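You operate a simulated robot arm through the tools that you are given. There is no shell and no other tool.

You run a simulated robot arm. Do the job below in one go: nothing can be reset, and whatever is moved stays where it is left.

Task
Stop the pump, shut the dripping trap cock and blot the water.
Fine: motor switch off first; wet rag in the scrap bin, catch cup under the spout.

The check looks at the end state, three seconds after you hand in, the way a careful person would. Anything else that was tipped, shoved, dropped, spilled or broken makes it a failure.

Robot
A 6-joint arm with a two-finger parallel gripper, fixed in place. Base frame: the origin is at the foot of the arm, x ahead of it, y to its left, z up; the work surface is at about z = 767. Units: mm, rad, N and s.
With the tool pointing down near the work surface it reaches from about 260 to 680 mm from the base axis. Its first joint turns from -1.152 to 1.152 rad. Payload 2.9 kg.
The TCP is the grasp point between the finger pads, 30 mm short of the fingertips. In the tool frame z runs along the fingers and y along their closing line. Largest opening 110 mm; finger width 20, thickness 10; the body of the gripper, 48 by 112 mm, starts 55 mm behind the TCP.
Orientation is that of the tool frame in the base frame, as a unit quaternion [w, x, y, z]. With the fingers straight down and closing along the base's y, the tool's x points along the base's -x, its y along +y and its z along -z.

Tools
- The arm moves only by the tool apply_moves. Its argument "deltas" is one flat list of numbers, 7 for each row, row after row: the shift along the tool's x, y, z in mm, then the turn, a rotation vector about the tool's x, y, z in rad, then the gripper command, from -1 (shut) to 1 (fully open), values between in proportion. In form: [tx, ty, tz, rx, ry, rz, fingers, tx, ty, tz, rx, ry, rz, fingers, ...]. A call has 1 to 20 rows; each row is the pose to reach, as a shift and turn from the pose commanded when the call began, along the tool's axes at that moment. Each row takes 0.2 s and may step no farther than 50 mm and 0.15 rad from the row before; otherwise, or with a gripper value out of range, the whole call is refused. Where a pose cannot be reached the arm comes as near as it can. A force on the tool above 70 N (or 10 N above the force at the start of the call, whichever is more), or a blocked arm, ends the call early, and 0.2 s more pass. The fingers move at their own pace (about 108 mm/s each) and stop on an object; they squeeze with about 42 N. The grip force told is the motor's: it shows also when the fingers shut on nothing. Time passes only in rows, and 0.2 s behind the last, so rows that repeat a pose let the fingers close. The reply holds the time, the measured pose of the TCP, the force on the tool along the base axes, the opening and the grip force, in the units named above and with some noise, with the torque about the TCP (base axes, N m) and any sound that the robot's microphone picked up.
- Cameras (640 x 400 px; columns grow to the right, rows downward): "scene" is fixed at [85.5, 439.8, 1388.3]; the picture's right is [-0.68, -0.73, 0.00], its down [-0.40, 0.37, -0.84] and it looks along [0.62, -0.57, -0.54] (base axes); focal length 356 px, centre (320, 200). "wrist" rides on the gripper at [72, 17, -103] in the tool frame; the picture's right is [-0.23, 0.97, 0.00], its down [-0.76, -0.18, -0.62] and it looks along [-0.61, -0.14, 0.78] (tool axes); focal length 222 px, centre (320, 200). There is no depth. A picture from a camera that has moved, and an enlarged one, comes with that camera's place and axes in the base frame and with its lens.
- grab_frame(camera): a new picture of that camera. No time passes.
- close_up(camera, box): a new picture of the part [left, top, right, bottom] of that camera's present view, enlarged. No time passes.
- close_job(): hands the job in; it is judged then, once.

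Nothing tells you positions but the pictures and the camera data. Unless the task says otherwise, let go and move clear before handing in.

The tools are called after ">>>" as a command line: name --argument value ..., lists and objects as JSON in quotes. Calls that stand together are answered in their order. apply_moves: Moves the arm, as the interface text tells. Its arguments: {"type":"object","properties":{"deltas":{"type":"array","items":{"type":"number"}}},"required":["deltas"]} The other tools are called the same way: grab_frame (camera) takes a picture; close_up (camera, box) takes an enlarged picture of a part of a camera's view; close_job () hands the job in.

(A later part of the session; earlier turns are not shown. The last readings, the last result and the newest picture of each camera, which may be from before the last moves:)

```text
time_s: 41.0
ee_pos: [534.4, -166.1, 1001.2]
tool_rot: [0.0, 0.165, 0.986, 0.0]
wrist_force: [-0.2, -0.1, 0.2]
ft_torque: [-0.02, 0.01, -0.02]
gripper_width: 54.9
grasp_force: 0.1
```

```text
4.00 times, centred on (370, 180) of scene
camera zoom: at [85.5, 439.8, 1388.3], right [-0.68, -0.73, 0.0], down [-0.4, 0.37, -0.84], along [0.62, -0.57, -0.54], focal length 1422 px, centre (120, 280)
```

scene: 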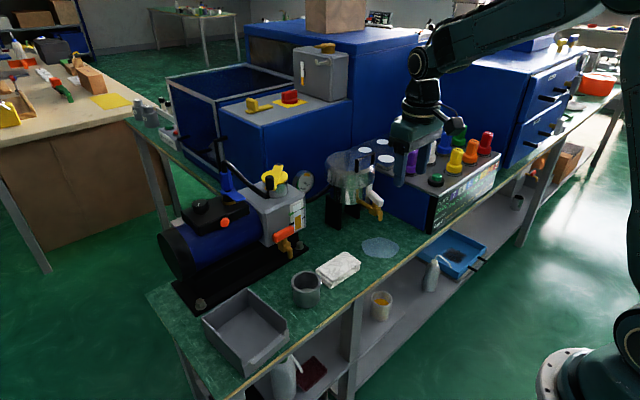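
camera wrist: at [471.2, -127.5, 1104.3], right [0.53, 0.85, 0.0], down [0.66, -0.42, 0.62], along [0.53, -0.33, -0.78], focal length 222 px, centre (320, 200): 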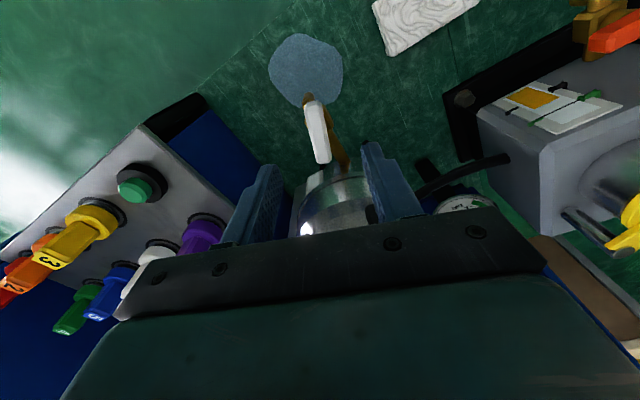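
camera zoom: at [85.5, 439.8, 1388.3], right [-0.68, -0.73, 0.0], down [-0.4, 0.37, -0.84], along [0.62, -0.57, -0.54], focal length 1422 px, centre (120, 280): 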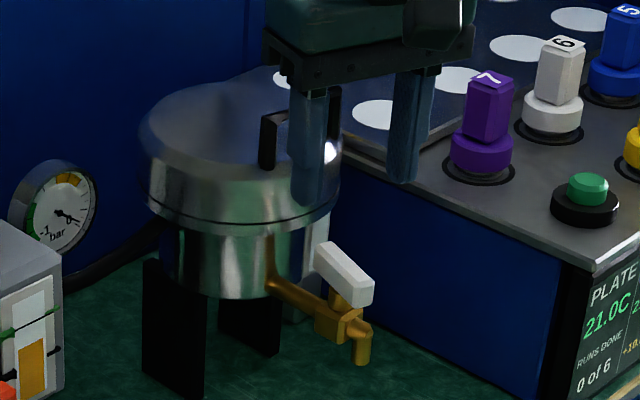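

The handle is right beneath the grasp axis. I'll descend part-way and check the alignment.

>>> apply_moves --deltas '[0, -1, 20, 0, 0, 0, 0, 0, -1, 38, 0, 0, 0, 0]'

>>> close_up --camera "wrist" --box '[240, 90, 400, 230]'

>>> close_up --camera "scene" --box '[330, 160, 410, 230]'

```text
time_s: 41.6
ee_pos: [534.5, -167.3, 962.5]
tool_rot: [0.0, 0.165, 0.986, 0.0]
wrist_force: [-0.7, -0.3, 0.2]
ft_torque: [-0.01, 0.04, 0.01]
gripper_width: 55.0
grasp_force: 0.0
```

```text
2.86 times, centred on (320, 160) of wrist
camera zoom: at [470.9, -127.8, 1067.1], right [0.53, 0.85, 0.0], down [0.66, -0.42, 0.62], along [0.53, -0.33, -0.78], focal length 635 px, centre (320, 314)
```

zoom: 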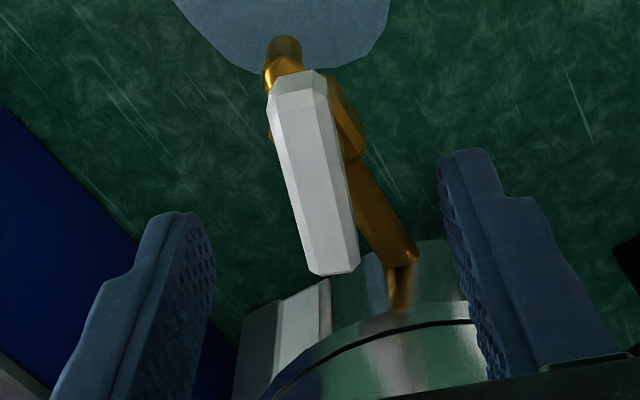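

```text
5.71 times, centred on (370, 195) of scene
camera zoom: at [85.5, 439.8, 1388.3], right [-0.68, -0.73, 0.0], down [-0.4, 0.37, -0.84], along [0.62, -0.57, -0.54], focal length 2031 px, centre (34, 229)
```

zoom: 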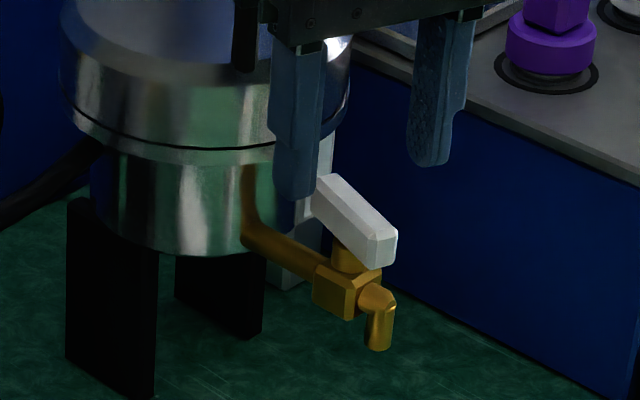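

Aligned to within a few degrees. I'll descend to grip height and close on the handle.

>>> apply_moves --deltas '[0, -1.5, 14, 0, 0, 0.03, 0, 0, -1.5, 28, 0, 0, 0.04, 0, 0, -1.5, 28, 0, 0, 0.04, 0, 0, -1.5, 28, 0, 0, 0.04, -1, 0, -1.5, 28, 0, 0, 0.04, -1]'

>>> close_up --camera "wrist" --box '[240, 90, 400, 230]'

>>> close_up --camera "scene" --box '[330, 160, 410, 230]'

```text
time_s: 42.8
ee_pos: [533.1, -167.3, 934.9]
tool_rot: [-0.001, 0.185, 0.983, 0.001]
wrist_force: [-1.1, -1.9, -1.1]
ft_torque: [0.25, -0.04, -0.02]
gripper_width: 14.6
grasp_force: 44.8
```

```text
2.86 times, centred on (320, 160) of wrist
camera zoom: at [471.9, -126.7, 1039.9], right [0.57, 0.82, 0.0], down [0.65, -0.44, 0.62], along [0.51, -0.35, -0.78], focal length 635 px, centre (320, 314)
```

zoom: 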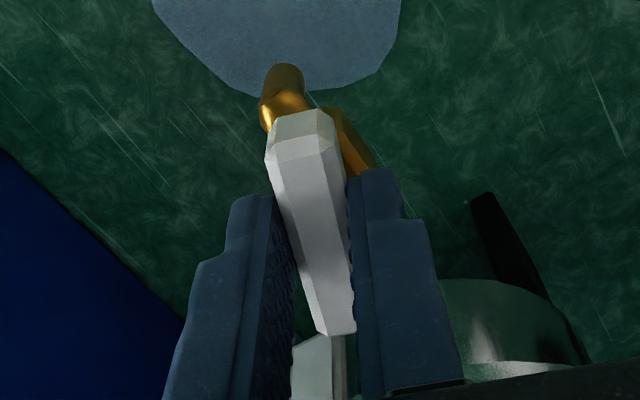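

```text
5.71 times, centred on (370, 195) of scene
camera zoom: at [85.5, 439.7, 1388.3], right [-0.68, -0.73, 0.0], down [-0.4, 0.37, -0.84], along [0.62, -0.57, -0.54], focal length 2031 px, centre (34, 229)
```

zoom: 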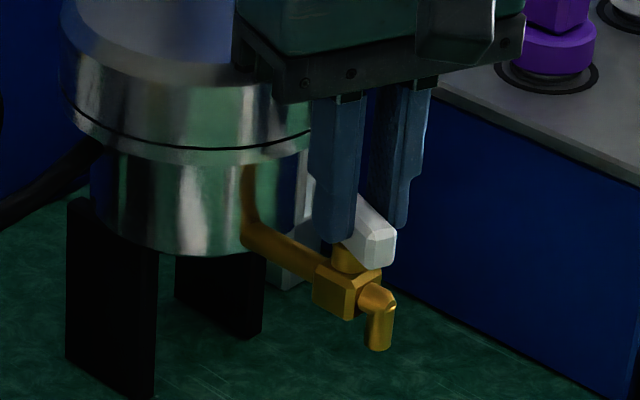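

Gripped at 14.6 mm. I'll turn clockwise 0.36 rad first and read the torque.

>>> apply_moves --deltas '[0, 0, 0, 0, 0, 0.12, -1, 0, 0, 0, 0, 0, 0.24, -1, 0, 0, 0, 0, 0, 0.36, -1]'

>>> close_up --camera "wrist" --box '[240, 90, 400, 230]'

>>> close_up --camera "scene" --box '[330, 160, 410, 230]'

```text
time_s: 43.6
ee_pos: [534.4, -166.9, 935.9]
tool_rot: [0.001, 0.357, 0.934, -0.001]
wrist_force: [5.6, 5.5, 0.2]
ft_torque: [1.06, 0.91, 0.05]
gripper_width: 14.7
grasp_force: 44.4
```

```text
2.86 times, centred on (320, 160) of wrist
camera zoom: at [491.2, -106.5, 1039.9], right [0.82, 0.57, 0.0], down [0.45, -0.64, 0.62], along [0.36, -0.51, -0.78], focal length 635 px, centre (320, 314)
```

zoom: 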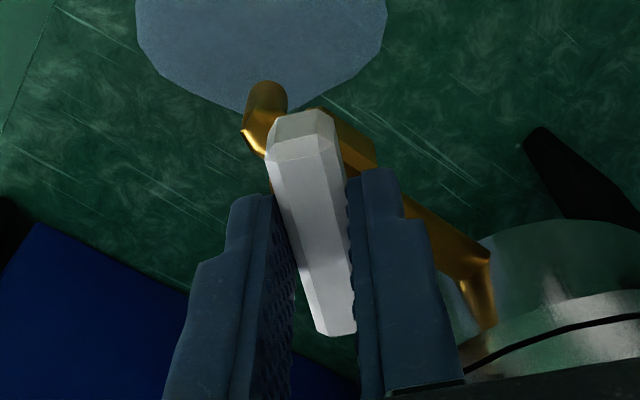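

```text
5.71 times, centred on (370, 195) of scene
camera zoom: at [85.6, 439.9, 1388.2], right [-0.68, -0.73, 0.0], down [-0.4, 0.37, -0.84], along [0.62, -0.57, -0.54], focal length 2031 px, centre (34, 229)
```

zoom: 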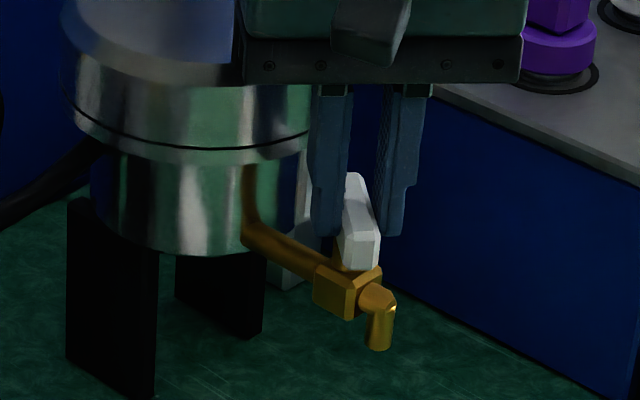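

It turns freely with the handle following. I'll continue clockwise to near perpendicular.

>>> apply_moves --deltas '[0, 0, 0, 0, 0, 0.12, -1, 0, 0, 0, 0, 0, 0.24, -1, 0, 0, 0, 0, 0, 0.36, -1, 0, 0, 0, 0, 0, 0.48, -1, 0, 0, 0, 0, 0, 0.6, -1, 0, 0, 0, 0, 0, 0.72, -1, 0, 0, 0, 0, 0, 0.72, -1]'

>>> close_up --camera "wrist" --box '[240, 90, 400, 230]'

>>> close_up --camera "scene" --box '[330, 160, 410, 230]'

```text
time_s: 44.4
ee_pos: [529.0, -157.0, 934.8]
tool_rot: [-0.01, 0.492, 0.871, 0.002]
wrist_force: [-20.8, 8.6, 10.2]
ft_torque: [-1.81, -2.03, 1.98]
gripper_width: 14.8
grasp_force: 45.4
stopped in row 4: the force on the tool passed its limit at 84 N (the readings are from after the stop); the commanded pose is now the measured one
```

```text
2.86 times, centred on (320, 160) of wrist
camera zoom: at [508.9, -88.1, 1041.6], right [0.95, 0.31, -0.01], down [0.25, -0.75, 0.61], along [0.18, -0.58, -0.79], focal length 635 px, centre (320, 314)
```

zoom: 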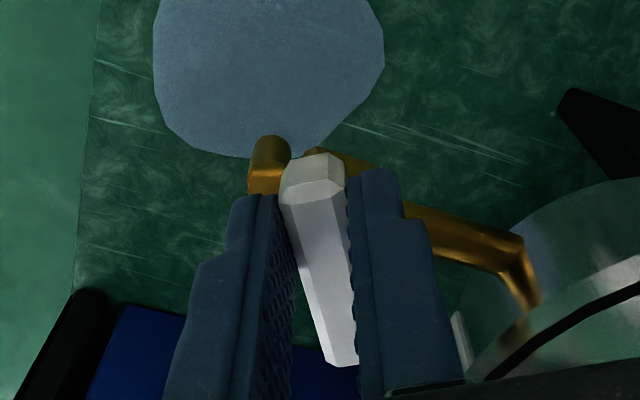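

```text
5.71 times, centred on (370, 195) of scene
camera zoom: at [84.7, 440.1, 1388.2], right [-0.68, -0.73, 0.0], down [-0.4, 0.37, -0.84], along [0.62, -0.57, -0.54], focal length 2031 px, centre (34, 229)
```

zoom: 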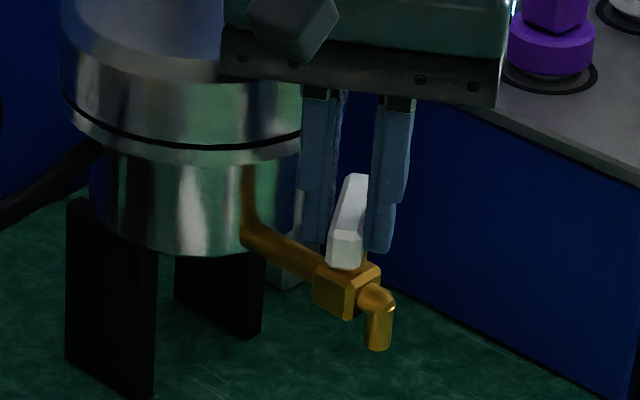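

The gripper's wide body fouled the pot lid at this yaw, so I stopped there; the pot itself looks unmoved. The handle is about 57° round. I'll let go, lift off, and finish by nudging the handle's near end with closed fingertips from the front.

>>> apply_moves --deltas '[0, 0, 0, 0, 0, 0, -0.45, 0, 0, 0, 0, 0, 0, -0.45, 0, 0, -20, 0, 0, 0, -0.45, 0, 0, -50, 0, 0, 0, -0.45, 0, 0, -90, 0, 0, 0, -0.45]'

>>> grab_frame --camera "scene"

>>> close_up --camera "scene" --box '[310, 140, 410, 240]'

>>> grab_frame --camera "wrist"

```text
time_s: 45.6
ee_pos: [533.1, -159.3, 1025.9]
tool_rot: [-0.008, 0.497, 0.868, 0.002]
wrist_force: [-0.6, -0.5, 0.3]
ft_torque: [-0.03, -0.03, -0.02]
gripper_width: 30.2
grasp_force: 0.0
```

```text
taken
```

scene: 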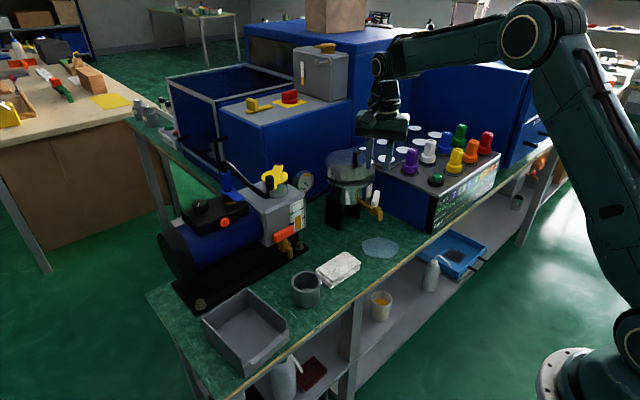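

```text
4.00 times, centred on (360, 190) of scene
camera zoom: at [85.5, 439.8, 1388.3], right [-0.68, -0.73, 0.0], down [-0.4, 0.37, -0.84], along [0.62, -0.57, -0.54], focal length 1422 px, centre (160, 240)
```

zoom: 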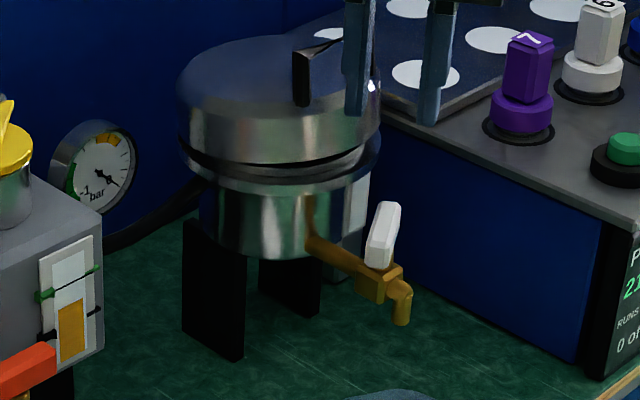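

```text
taken
camera wrist: at [512.3, -90.2, 1130.5], right [0.95, 0.3, -0.01], down [0.24, -0.75, 0.61], along [0.18, -0.59, -0.79], focal length 222 px, centre (320, 200)
```

wrist: 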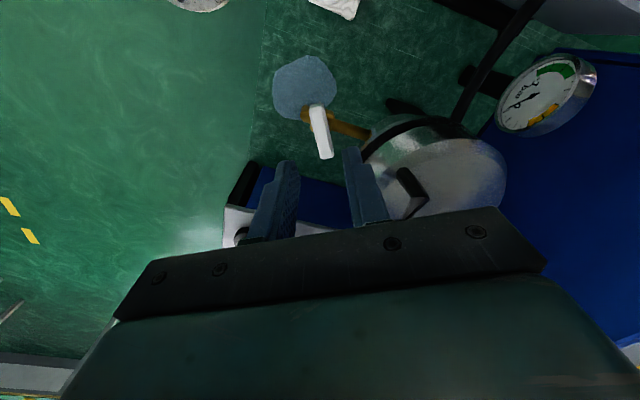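

The lid seam on the pot looks different. I'll zoom in closely to see whether the lid was displaced.

>>> close_up --camera "scene" --box '[320, 140, 390, 200]'

>>> close_up --camera "wrist" --box '[290, 90, 520, 230]'

```text
6.67 times, centred on (355, 170) of scene
camera zoom: at [85.5, 439.8, 1388.3], right [-0.68, -0.73, 0.0], down [-0.4, 0.37, -0.84], along [0.62, -0.57, -0.54], focal length 2370 px, centre (87, 400)
```

zoom: 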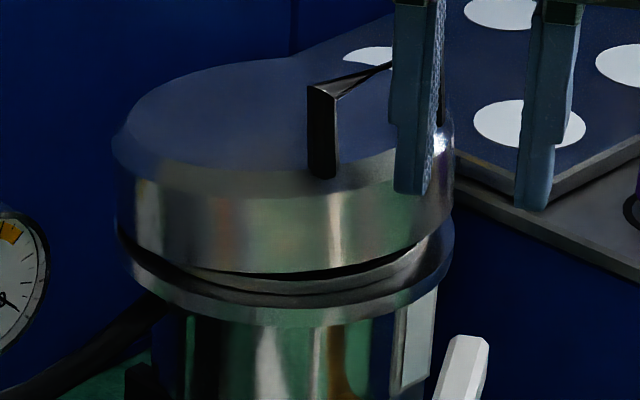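

```text
2.78 times, centred on (405, 160) of wrist
camera zoom: at [512.3, -90.2, 1130.5], right [0.95, 0.3, -0.01], down [0.24, -0.75, 0.61], along [0.18, -0.59, -0.79], focal length 618 px, centre (84, 311)
```

zoom: 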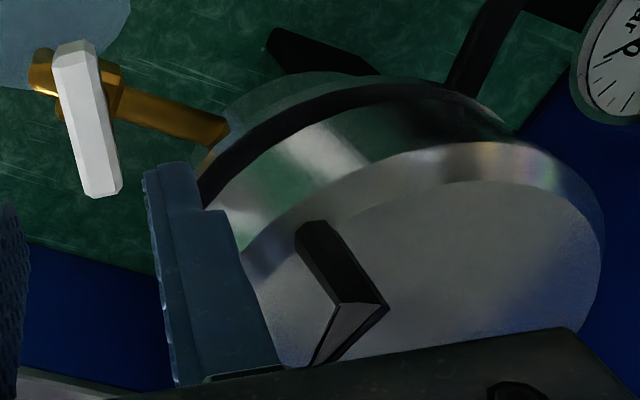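

The lid is a loose part and its front edge has been lifted and tilted by the gripper body, so I must reseat it. I'll raise up, turn back to yaw 0 and look down on the pot.

>>> apply_moves --deltas '[0, 0, -32, 0, 0, 0, -0.45, 0, 0, -64, 0, 0, 0, -0.45, -6, 10, -64, 0, 0, -0.13, -0.45, -10, 20, -64, 0, 0, -0.26, -0.45, -14, 30, -64, 0, 0, -0.39, -0.45, -18, 40, -64, 0, 0, -0.52, -0.45, -20, 48, -64, 0, 0, -0.65, -0.45, -23, 55, -64, 0, 0, -0.78, -0.45, -25.9, 62.6, -64, 0, 0, -0.91, -0.45, -25.9, 62.6, -64, 0, 0, -1.03, -0.45]'

>>> grab_frame --camera "wrist"

>>> close_up --camera "wrist" --box '[200, 60, 420, 220]'

>>> close_up --camera "scene" --box '[320, 140, 390, 200]'

```text
time_s: 47.8
ee_pos: [601.7, -151.1, 1088.8]
tool_rot: [-0.008, 0.004, 1.0, 0.006]
wrist_force: [0.2, -0.4, 0.5]
ft_torque: [-0.01, -0.01, -0.02]
gripper_width: 30.3
grasp_force: 0.0
out of reach, approached as far as the arm can: row 9
```

```text
taken
camera wrist: at [529.5, -134.8, 1193.8], right [0.23, 0.97, 0.01], down [0.77, -0.19, 0.61], along [0.59, -0.14, -0.79], focal length 222 px, centre (320, 200)
```

wrist: 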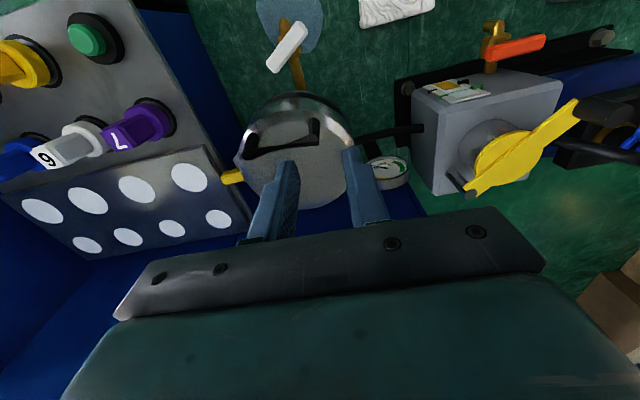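

```text
2.50 times, centred on (310, 140) of wrist
camera zoom: at [529.5, -134.8, 1193.8], right [0.23, 0.97, 0.01], down [0.77, -0.19, 0.61], along [0.59, -0.14, -0.79], focal length 555 px, centre (345, 350)
```

zoom: 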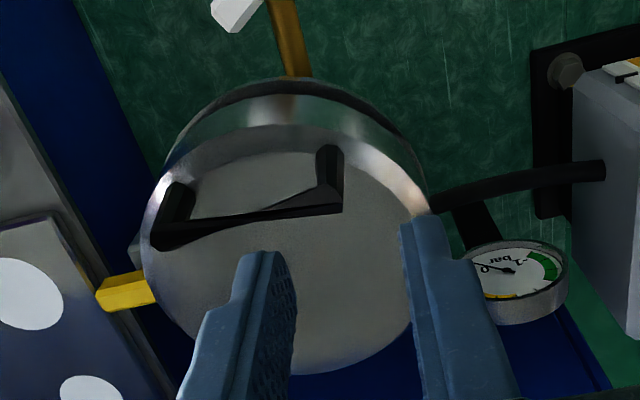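

```text
6.67 times, centred on (355, 170) of scene
camera zoom: at [85.5, 439.8, 1388.3], right [-0.68, -0.73, 0.0], down [-0.4, 0.37, -0.84], along [0.62, -0.57, -0.54], focal length 2370 px, centre (87, 400)
```

zoom: 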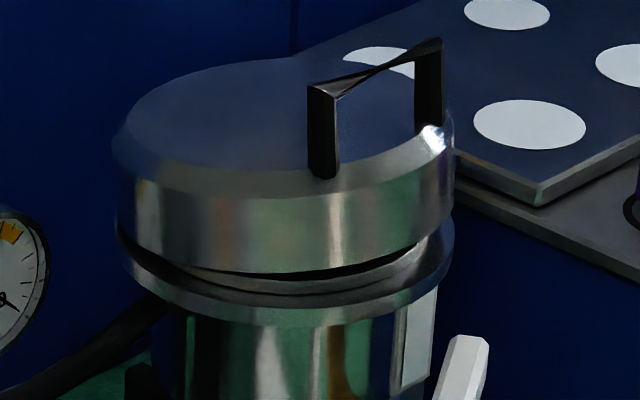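

The lid seems to be hinged at the back, with its handle bar at the front at about (594,-174,1029), some 15 mm higher than before. I'll close the fingers, position them above the bar and press it gently back down.

>>> apply_moves --deltas '[4, -12, 0, 0, 0, 0, -1, 7.7, -23, 7, 0, 0, 0, -1, 7.7, -23, 14, 0, 0, 0, -1]'

>>> close_up --camera "wrist" --box '[200, 60, 420, 220]'

>>> close_up --camera "scene" --box '[320, 120, 400, 200]'

```text
time_s: 48.6
ee_pos: [593.5, -173.0, 1073.1]
tool_rot: [-0.008, 0.005, 1.0, 0.006]
wrist_force: [0.0, 0.5, -0.4]
ft_torque: [-0.02, -0.01, 0.0]
gripper_width: 0.3
grasp_force: 37.8
```

```text
2.50 times, centred on (310, 140) of wrist
camera zoom: at [521.8, -157.7, 1179.2], right [0.23, 0.97, 0.01], down [0.77, -0.19, 0.61], along [0.59, -0.14, -0.79], focal length 555 px, centre (345, 350)
```

zoom: 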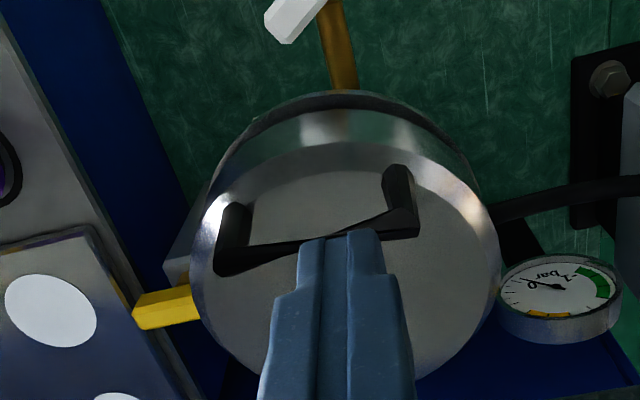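

```text
5.00 times, centred on (360, 160) of scene
camera zoom: at [85.5, 439.8, 1388.3], right [-0.68, -0.73, 0.0], down [-0.4, 0.37, -0.84], along [0.62, -0.57, -0.54], focal length 1777 px, centre (120, 400)
```

zoom: 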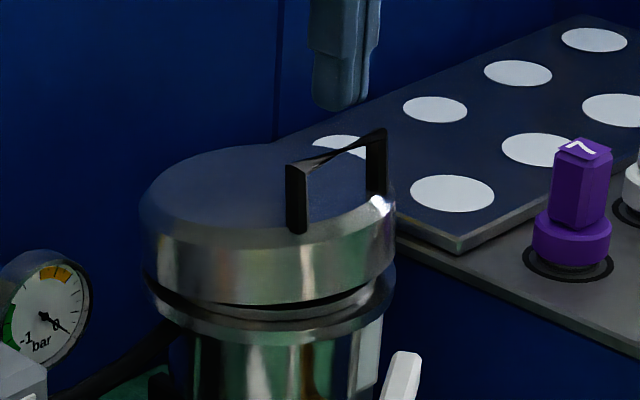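

The fingertips are right over the bar. I'll descend in small steps until contact.

>>> apply_moves --deltas '[0, 0, 6, 0, 0, 0, -1, 0, 0, 11, 0, 0, 0, -1, 0, 0, 14, 0, 0, 0, -1, 0, 0, 17, 0, 0, 0, -1]'

>>> close_up --camera "scene" --box '[320, 120, 400, 200]'

```text
time_s: 49.6
ee_pos: [592.6, -173.8, 1056.1]
tool_rot: [-0.007, 0.003, 1.0, 0.005]
wrist_force: [-0.3, -0.2, -0.6]
ft_torque: [0.01, 0.01, 0.03]
gripper_width: 0.0
grasp_force: 37.3
```

```text
5.00 times, centred on (360, 160) of scene
camera zoom: at [85.5, 439.8, 1388.3], right [-0.68, -0.73, 0.0], down [-0.4, 0.37, -0.84], along [0.62, -0.57, -0.54], focal length 1777 px, centre (120, 400)
```

zoom: 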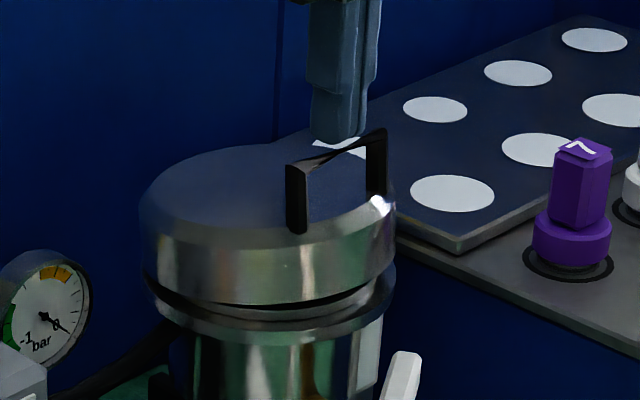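

>>> close_up --camera "wrist" --box '[240, 80, 400, 200]'

>>> close_up --camera "scene" --box '[345, 135, 385, 165]'

```text
3.33 times, centred on (320, 140) of wrist
camera zoom: at [521.4, -157.5, 1162.4], right [0.23, 0.97, 0.01], down [0.77, -0.19, 0.61], along [0.59, -0.14, -0.79], focal length 740 px, centre (320, 400)
```

zoom: 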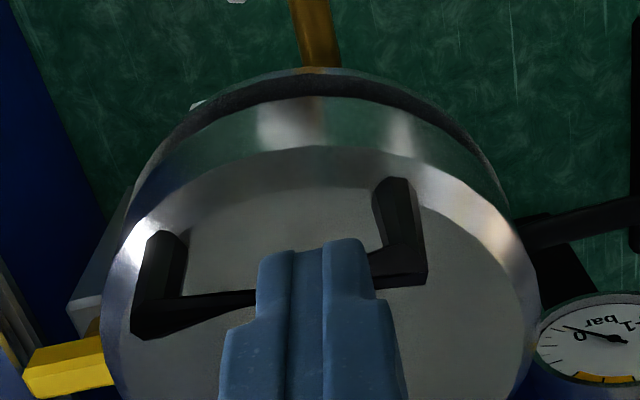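

```text
13.33 times, centred on (365, 150) of scene
camera zoom: at [85.5, 439.8, 1388.3], right [-0.68, -0.73, 0.0], down [-0.4, 0.37, -0.84], along [0.62, -0.57, -0.54], focal length 4740 px, centre (-280, 867)
```

zoom: 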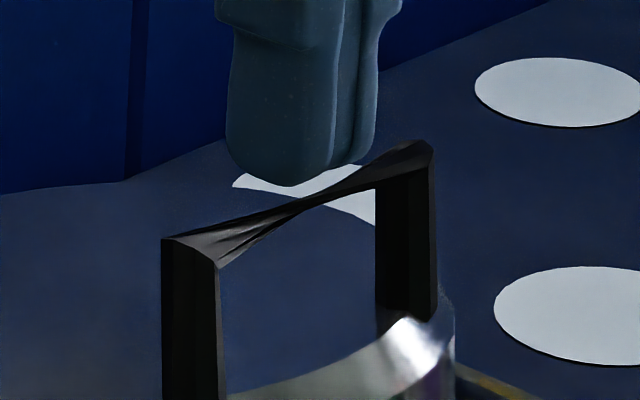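

The bar lies a few millimetres further out than the tips. I'll nudge forward and continue down.

>>> apply_moves --deltas '[-4, 0, 0, 0, 0, 0, -1, -4, 0, 4, 0, 0, 0, -1, -4, 0, 7, 0, 0, 0, -1, -4, 0, 10, 0, 0, 0, -1]'

>>> close_up --camera "scene" --box '[320, 130, 400, 200]'

```text
time_s: 50.6
ee_pos: [596.3, -173.2, 1047.0]
tool_rot: [-0.007, 0.004, 1.0, 0.005]
wrist_force: [-0.4, 0.8, 0.7]
ft_torque: [0.01, -0.03, 0.01]
gripper_width: 0.2
grasp_force: 37.9
```

```text
5.71 times, centred on (360, 165) of scene
camera zoom: at [85.5, 439.8, 1388.3], right [-0.68, -0.73, 0.0], down [-0.4, 0.37, -0.84], along [0.62, -0.57, -0.54], focal length 2031 px, centre (91, 400)
```

zoom: 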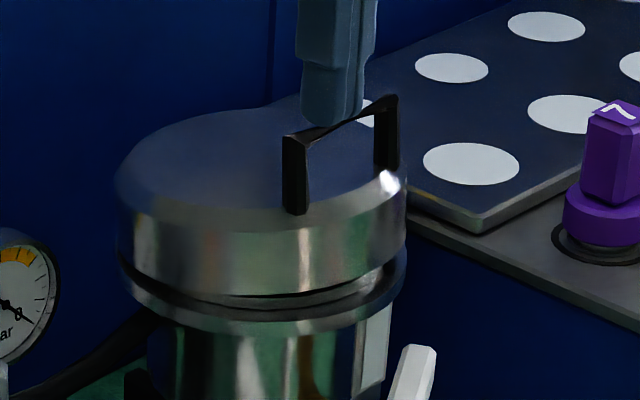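

>>> apply_moves --deltas '[0, 0, 2, 0, 0, 0, -1, 0, 0, 4, 0, 0, 0, -1, 0, 0, 6, 0, 0, 0, -1]'

>>> close_up --camera "scene" --box '[345, 135, 385, 165]'

>>> close_up --camera "wrist" --box '[240, 80, 400, 200]'

```text
time_s: 51.4
ee_pos: [595.7, -172.4, 1041.0]
tool_rot: [-0.007, 0.003, 1.0, 0.005]
wrist_force: [-0.2, 0.5, 0.5]
ft_torque: [-0.03, -0.02, -0.03]
gripper_width: 0.1
grasp_force: 37.9
```

```text
13.33 times, centred on (365, 150) of scene
camera zoom: at [85.5, 439.8, 1388.3], right [-0.68, -0.73, 0.0], down [-0.4, 0.37, -0.84], along [0.62, -0.57, -0.54], focal length 4740 px, centre (-280, 867)
```

zoom: 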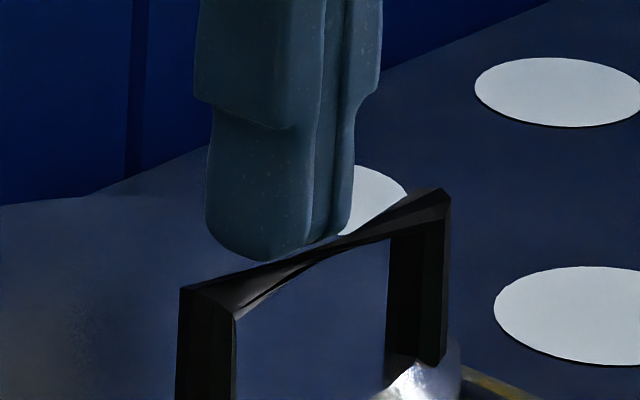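

```text
3.33 times, centred on (320, 140) of wrist
camera zoom: at [525.0, -157.1, 1146.4], right [0.23, 0.97, 0.01], down [0.77, -0.19, 0.61], along [0.59, -0.14, -0.79], focal length 740 px, centre (320, 400)
```

zoom: 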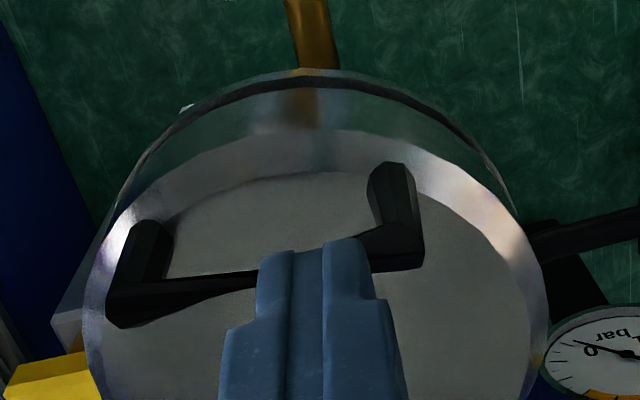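

The lid handle is coming down with almost no force, so it is indeed hinged. I'll continue pressing until it seats.

>>> apply_moves --deltas '[0, 0, 2, 0, 0, 0, -1, 0, 0, 4, 0, 0, 0, -1, 0, 0, 6, 0, 0, 0, -1]'

>>> close_up --camera "scene" --box '[320, 130, 400, 200]'

>>> close_up --camera "wrist" --box '[240, 80, 400, 200]'

```text
time_s: 52.2
ee_pos: [598.1, -171.9, 1034.8]
tool_rot: [-0.007, 0.004, 1.0, 0.005]
wrist_force: [-0.5, -0.3, -0.5]
ft_torque: [-0.05, -0.03, -0.01]
gripper_width: 0.0
grasp_force: 37.8
```

```text
5.71 times, centred on (360, 165) of scene
camera zoom: at [85.5, 439.8, 1388.3], right [-0.68, -0.73, 0.0], down [-0.4, 0.37, -0.84], along [0.62, -0.57, -0.54], focal length 2031 px, centre (91, 400)
```

zoom: 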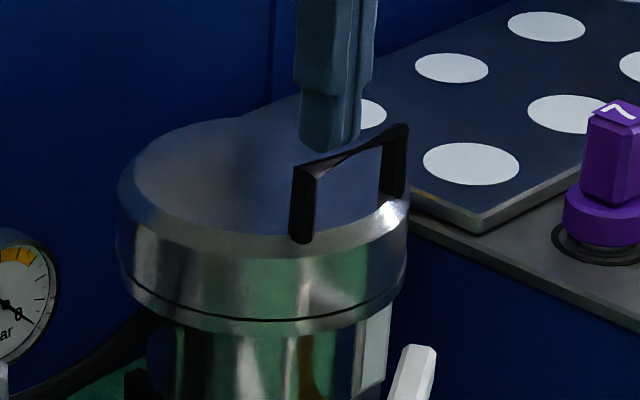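

```text
3.33 times, centred on (320, 140) of wrist
camera zoom: at [525.2, -157.0, 1140.6], right [0.24, 0.97, 0.01], down [0.77, -0.19, 0.61], along [0.59, -0.14, -0.79], focal length 740 px, centre (320, 400)
```

zoom: 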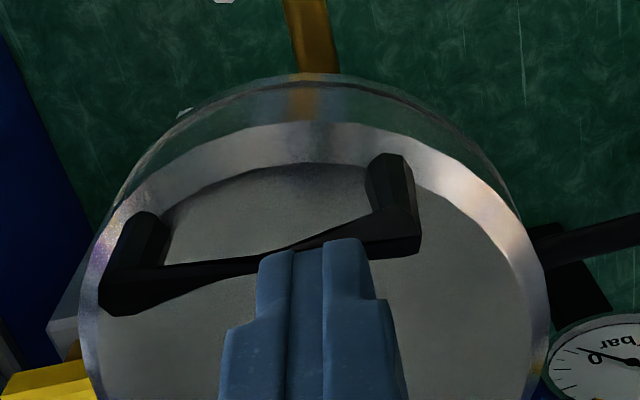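

The seam is thin again. I'll press a few millimetres more to make sure it is fully seated.

>>> apply_moves --deltas '[0, 0, 1.5, 0, 0, 0, -1, 0, 0, 3, 0, 0, 0, -1, 0, 0, 4, 0, 0, 0, -1]'

>>> close_up --camera "scene" --box '[320, 150, 400, 230]'

```text
time_s: 53.0
ee_pos: [597.6, -172.4, 1033.8]
tool_rot: [-0.004, 0.004, 1.0, 0.005]
wrist_force: [-8.0, 0.8, 25.7]
ft_torque: [0.0, 0.34, 0.05]
gripper_width: 0.0
grasp_force: 37.9
```

```text
5.00 times, centred on (360, 190) of scene
camera zoom: at [84.8, 440.0, 1388.3], right [-0.68, -0.73, 0.0], down [-0.4, 0.37, -0.84], along [0.62, -0.57, -0.54], focal length 1777 px, centre (120, 250)
```

zoom: 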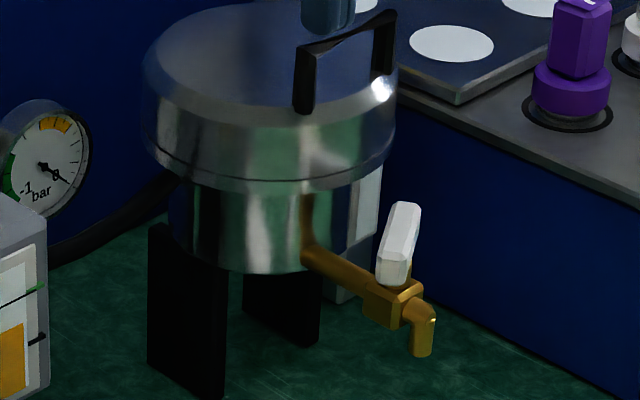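

The lid is fully reseated and matches its original look. Next I'll lift off and go in front of the cock to nudge its handle the rest of the way.

>>> apply_moves --deltas '[0, 0, -20, 0, 0, 0, -1, 0, 0, -50, 0, 0, 0, -1, 40, 8, -50, 0, 0, 0, -1, 80, 16, -50, 0, 0, 0, -1, 120, 25, -50, 0, 0, 0, -1, 150, 28, -50, 0, 0, 0, -1]'

>>> grab_frame --camera "wrist"

>>> close_up --camera "wrist" --box '[240, 80, 400, 220]'

>>> close_up --camera "scene" --box '[320, 140, 400, 230]'

```text
time_s: 54.4
ee_pos: [510.8, -161.5, 1126.5]
tool_rot: [-0.009, 0.005, 1.0, 0.006]
wrist_force: [-0.1, -0.3, -0.7]
ft_torque: [0.01, 0.0, 0.0]
gripper_width: 0.0
grasp_force: 38.1
out of reach, approached as far as the arm can: row 4, 5, 6
```

```text
taken
camera wrist: at [439.9, -144.9, 1231.9], right [0.24, 0.97, 0.01], down [0.77, -0.19, 0.61], along [0.59, -0.14, -0.79], focal length 222 px, centre (320, 200)
```

wrist: 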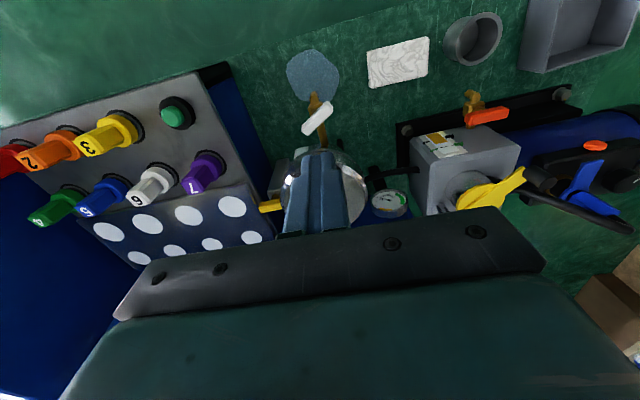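

```text
2.86 times, centred on (320, 150) of wrist
camera zoom: at [439.9, -144.9, 1231.9], right [0.24, 0.97, 0.01], down [0.77, -0.19, 0.61], along [0.59, -0.14, -0.79], focal length 635 px, centre (320, 343)
```

zoom: 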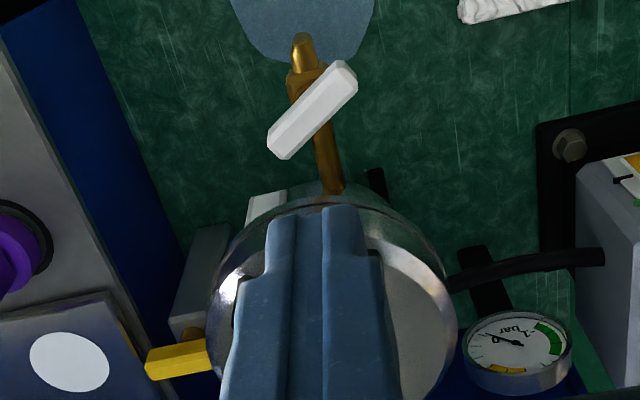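

```text
4.44 times, centred on (360, 185) of scene
camera zoom: at [85.5, 439.8, 1388.3], right [-0.68, -0.73, 0.0], down [-0.4, 0.37, -0.84], along [0.62, -0.57, -0.54], focal length 1580 px, centre (142, 267)
```

zoom: 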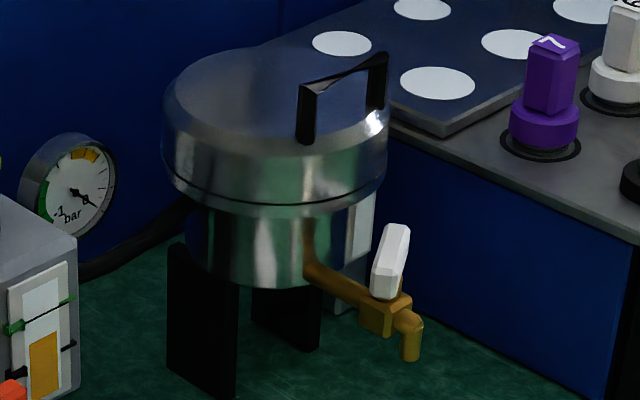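

The handle is at -56° with its pivot at about (536,-170) and its near end at (522,-150). I'll come down in front of that end with the fingers closed.

>>> apply_moves --deltas '[12, 6, 42, 0, 0, 0, -1, 24, 11.5, 84, 0, 0, 0, -1, 24, 11.5, 126, 0, 0, 0, -1, 24, 11.5, 126, 0, 0, 0, -1]'

>>> close_up --camera "wrist" --box '[240, 80, 400, 220]'

>>> close_up --camera "scene" --box '[320, 140, 420, 230]'

```text
time_s: 55.4
ee_pos: [558.8, -170.8, 1055.2]
tool_rot: [-0.009, 0.004, 1.0, 0.006]
wrist_force: [-0.4, -0.6, 0.0]
ft_torque: [0.01, -0.03, 0.01]
gripper_width: 0.1
grasp_force: 37.9
out of reach, approached as far as the arm can: row 1, 2, 3, 4
```

```text
2.86 times, centred on (320, 150) of wrist
camera zoom: at [488.5, -154.3, 1160.3], right [0.23, 0.97, 0.01], down [0.77, -0.19, 0.61], along [0.59, -0.14, -0.79], focal length 635 px, centre (320, 343)
```

zoom: 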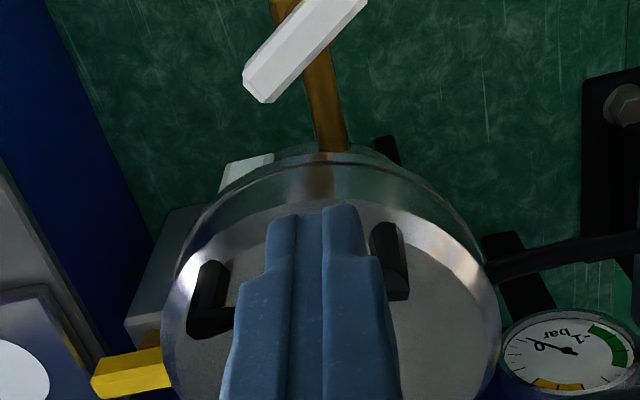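

```text
4.44 times, centred on (370, 185) of scene
camera zoom: at [85.5, 439.8, 1388.3], right [-0.68, -0.73, 0.0], down [-0.4, 0.37, -0.84], along [0.62, -0.57, -0.54], focal length 1580 px, centre (98, 267)
```

zoom: 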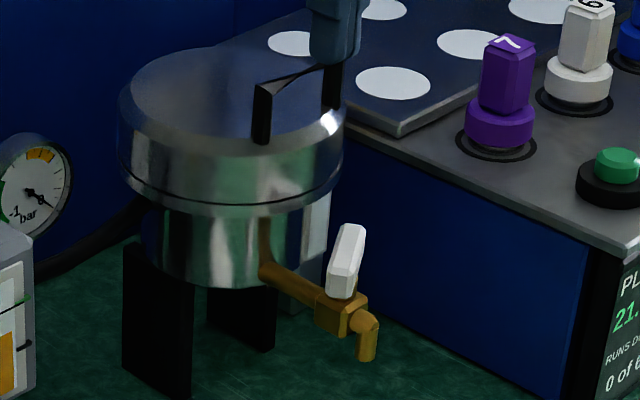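

The arm is refusing to retract, which suggests it is held up by a joint limit in this configuration. I'll look at its overall posture.

>>> grab_frame --camera "scene"

>>> grab_frame --camera "wrist"

```text
taken
```

scene: 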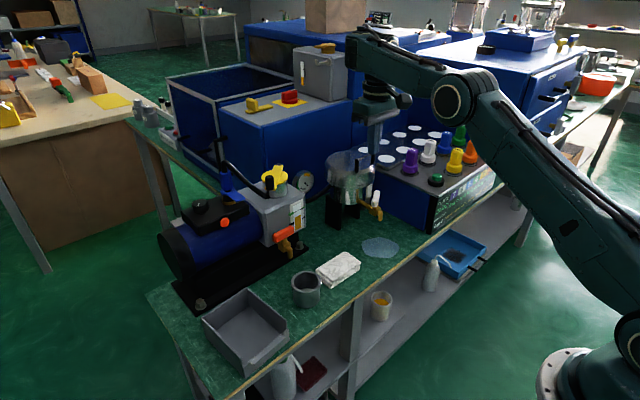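

```text
taken
camera wrist: at [488.5, -154.3, 1160.3], right [0.23, 0.97, 0.01], down [0.77, -0.19, 0.61], along [0.59, -0.14, -0.79], focal length 222 px, centre (320, 200)
```

wrist: 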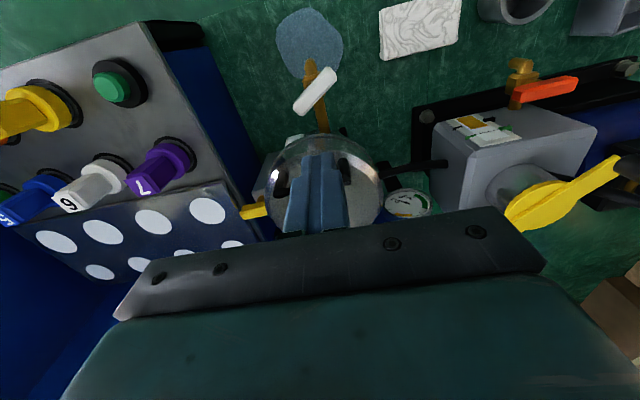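

The elbow flipped to the low side while the arm was stretched out, and it can't fold back from there. I'll extend to the straight limit again, in clear air, and then retract to recover the usual elbow-up posture.

>>> apply_moves --deltas '[-30, 0, -40, 0, 0, 0, -1, -70, 0, -50, 0, 0, 0, -1, -110, 0, -50, 0, 0, 0, -1, -110, 0, -50, 0, 0, 0, -1]'

>>> grab_frame --camera "scene"

```text
time_s: 56.4
ee_pos: [614.9, -159.5, 1098.3]
tool_rot: [-0.007, 0.003, 1.0, 0.006]
wrist_force: [0.5, 0.2, -0.7]
ft_torque: [0.04, 0.02, -0.05]
gripper_width: 0.0
grasp_force: 37.7
out of reach, approached as far as the arm can: row 2, 3, 4
```

```text
taken
```

scene: 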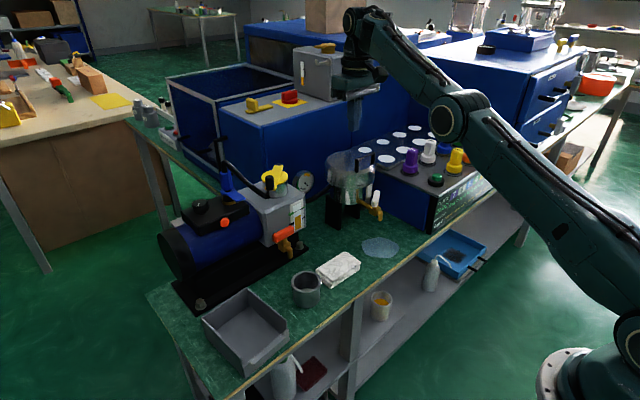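

Still elbow-low. I'll straighten the arm by going upward in free air instead, then come back.

>>> apply_moves --deltas '[20, 5, -45, 0, 0, 0, -1, 40, 10, -90, 0, 0, 0, -1, 60, 15, -135, 0, 0, 0, -1, 70, 20, -180, 0, 0, 0, -1, 70, 20, -225, 0, 0, 0, -1, 70, 20, -270, 0, 0, 0, -1]'

>>> grab_frame --camera "scene"

```text
time_s: 57.1
ee_pos: [579.9, -151.9, 1190.0]
tool_rot: [0.006, 0.004, 1.0, 0.002]
wrist_force: [16.2, -3.1, -23.8]
ft_torque: [-0.17, 0.26, -0.1]
gripper_width: 0.0
grasp_force: 37.5
out of reach, approached as far as the arm can: row 3
stopped in row 3: the force on the tool passed its limit at 101 N (the readings are from after the stop); the commanded pose is now the measured one
```

```text
taken
```

scene: 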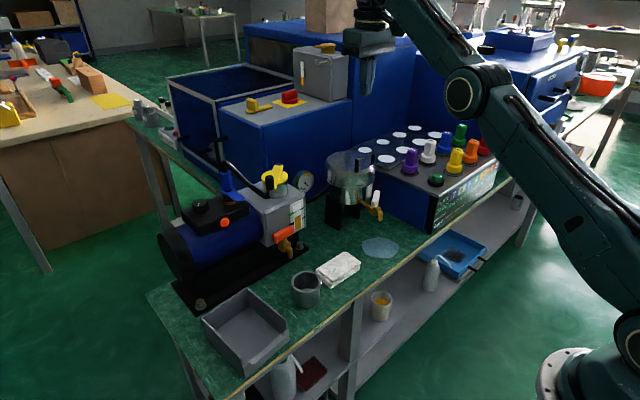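

The arm gave a jerk as it straightened, and the elbow may have flipped back up. I'll test a retract towards the cock area.

>>> apply_moves --deltas '[15, 0, 15, 0, 0, 0, -1, 31, 0, 30, 0, 0, 0, -1, 47, 1, 45, 0, 0, 0, -1, 63, 1, 60, 0, 0, 0, -1, 78, 2, 75, 0, 0, 0, -1, 93, 2, 90, 0, 0, 0, -1]'

>>> grab_frame --camera "scene"

```text
time_s: 58.5
ee_pos: [519.7, -155.1, 1129.5]
tool_rot: [0.002, 0.004, 1.0, 0.003]
wrist_force: [0.2, 0.2, 0.4]
ft_torque: [-0.02, 0.0, -0.02]
gripper_width: 0.0
grasp_force: 38.3
out of reach, approached as far as the arm can: row 3, 5, 6
```

```text
taken
```

scene: 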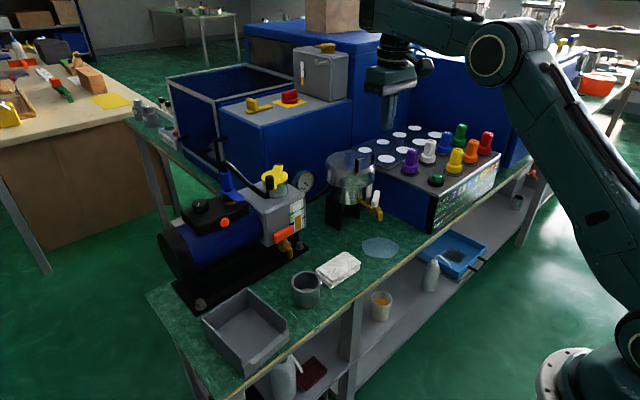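

The elbow looks up again. I'll try another small retract to see whether it now moves freely.

>>> apply_moves --deltas '[15, 0, 0, 0, 0, 0, -1, 33, 2, 0, 0, 0, 0, -1, 33, 2, 15, 0, 0, 0, -1, 33, 2, 30, 0, 0, 0, -1]'

>>> grab_frame --camera "scene"

```text
time_s: 59.5
ee_pos: [516.9, -163.5, 1130.0]
tool_rot: [0.002, 0.004, 1.0, 0.003]
wrist_force: [-0.8, -0.1, -0.2]
ft_torque: [-0.02, -0.04, 0.0]
gripper_width: 0.0
grasp_force: 37.9
out of reach, approached as far as the arm can: row 1, 2, 3, 4
```

```text
taken
```

scene: 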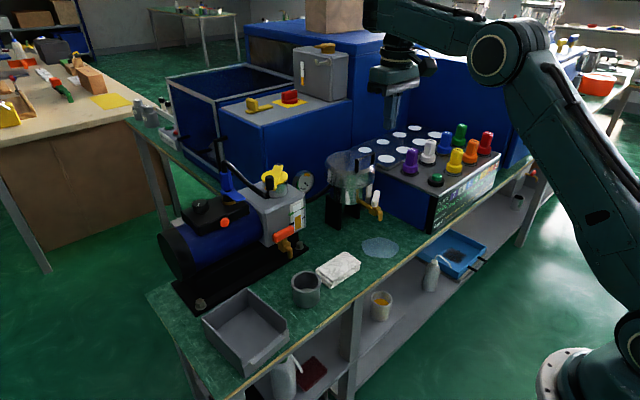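

Still blocked when retracting. I'll test whether a wrist-roll limit is the cause by yawing the tool a little and then retracting.

>>> apply_moves --deltas '[0, 0, 0, 0, 0, 0.14, -1, 0, 0, 0, 0, 0, 0.28, -1, 0, 0, 0, 0, 0, 0.42, -1, 15, 0, 10, 0, 0, 0.42, -1, 30, 0, 20, 0, 0, 0.42, -1]'

>>> grab_frame --camera "scene"

```text
time_s: 60.7
ee_pos: [507.3, -184.8, 1131.1]
tool_rot: [-0.012, 0.211, 0.977, -0.02]
wrist_force: [0.1, -0.4, -0.5]
ft_torque: [-0.01, 0.03, 0.01]
gripper_width: 0.2
grasp_force: 37.4
out of reach, approached as far as the arm can: row 4, 5
```

```text
taken
```

scene: 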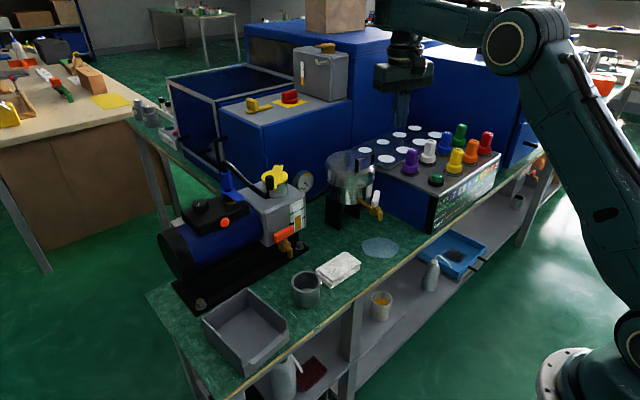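

The arm's minimum radius here matches the wrong elbow branch still. I'll push out past the straight limit and back again in free air to flip it.

>>> apply_moves --deltas '[-35, 10, 0, 0, 0, -0.14, -1, -75, 20, 0, 0, 0, -0.28, -1, -115, 30, 0, 0, 0, -0.42, -1, -160, 40, 0, 0, 0, -0.42, -1, -160, 40, -40, 0, 0, -0.42, -1, -160, 40, -80, 0, 0, -0.42, -1, -160, 40, -120, 0, 0, -0.42, -1]'

>>> grab_frame --camera "scene"

```text
time_s: 62.3
ee_pos: [581.7, -171.6, 1176.5]
tool_rot: [0.004, 0.004, 1.0, 0.003]
wrist_force: [1.1, -0.2, 1.0]
ft_torque: [-0.01, -0.02, 0.0]
gripper_width: 0.0
grasp_force: 37.1
out of reach, approached as far as the arm can: row 1, 4, 5, 6, 7
```

```text
taken
```

scene: 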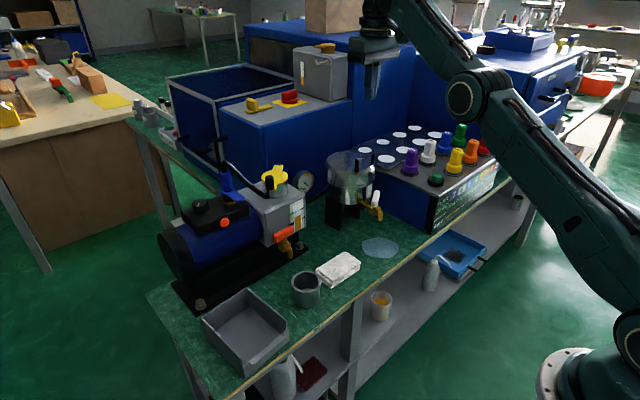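

>>> apply_moves --deltas '[0, 0, 45, 0, 0, 0, -1, 20, 0, 85, 0, 0, 0, -1, 50, 0, 100, 0, 0, 0, -1, 80, 5, 100, 0, 0, 0, -1, 100, 10, 100, 0, 0, 0, -1]'

>>> grab_frame --camera "scene"

```text
time_s: 62.6
ee_pos: [589.4, -173.9, 1165.1]
tool_rot: [0.016, 0.004, 1.0, 0.0]
wrist_force: [15.6, -2.9, -22.2]
ft_torque: [-0.18, 0.25, -0.12]
gripper_width: 0.2
grasp_force: 37.6
out of reach, approached as far as the arm can: row 1
stopped in row 1: the force on the tool passed its limit at 111 N (the readings are from after the stop); the commanded pose is now the measured one
```

```text
taken
```

scene: 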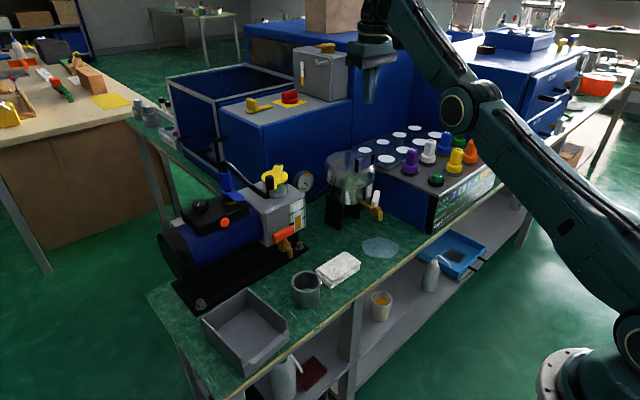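

The arm is still on the wrong branch. Moving downward along the reach limit should bias the elbow the right way, so I'll shift to the clear gap between pot and pump (y≈-60) and try that, staying above everything.

>>> apply_moves --deltas '[-8, 38, 0, 0, 0, 0, -1, -15, 76, 0, 0, 0, 0, -1, -22, 114, 0, 0, 0, 0, -1]'

>>> apply_moves --deltas '[-35, 0, 15, 0, 0, 0, -1, -65, 0, 35, 0, 0, 0, -1, -85, 0, 60, 0, 0, 0, -1, -95, 0, 85, 0, 0, 0, -1, -100, 0, 100, 0, 0, 0, -1]'

>>> grab_frame --camera "scene"

```text
time_s: 62.9
ee_pos: [595.5, -160.4, 1165.9]
tool_rot: [0.022, -0.001, 1.0, -0.003]
wrist_force: [9.7, 2.9, -11.4]
ft_torque: [-0.72, 0.39, -0.5]
gripper_width: 0.0
grasp_force: 38.0
stopped in row 1: the force on the tool passed its limit at 84 N (the readings are from after the stop); the commanded pose is now the measured one
```

```text
time_s: 64.1
ee_pos: [643.4, -145.5, 1064.3]
tool_rot: [0.021, -0.003, 1.0, -0.004]
wrist_force: [-0.4, -0.3, -0.6]
ft_torque: [-0.01, -0.01, -0.03]
gripper_width: 0.0
grasp_force: 37.8
out of reach, approached as far as the arm can: row 1, 2, 3, 4, 5
```

```text
taken
```

scene: 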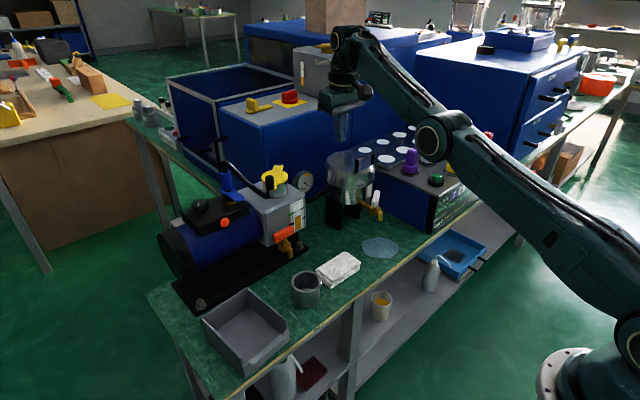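

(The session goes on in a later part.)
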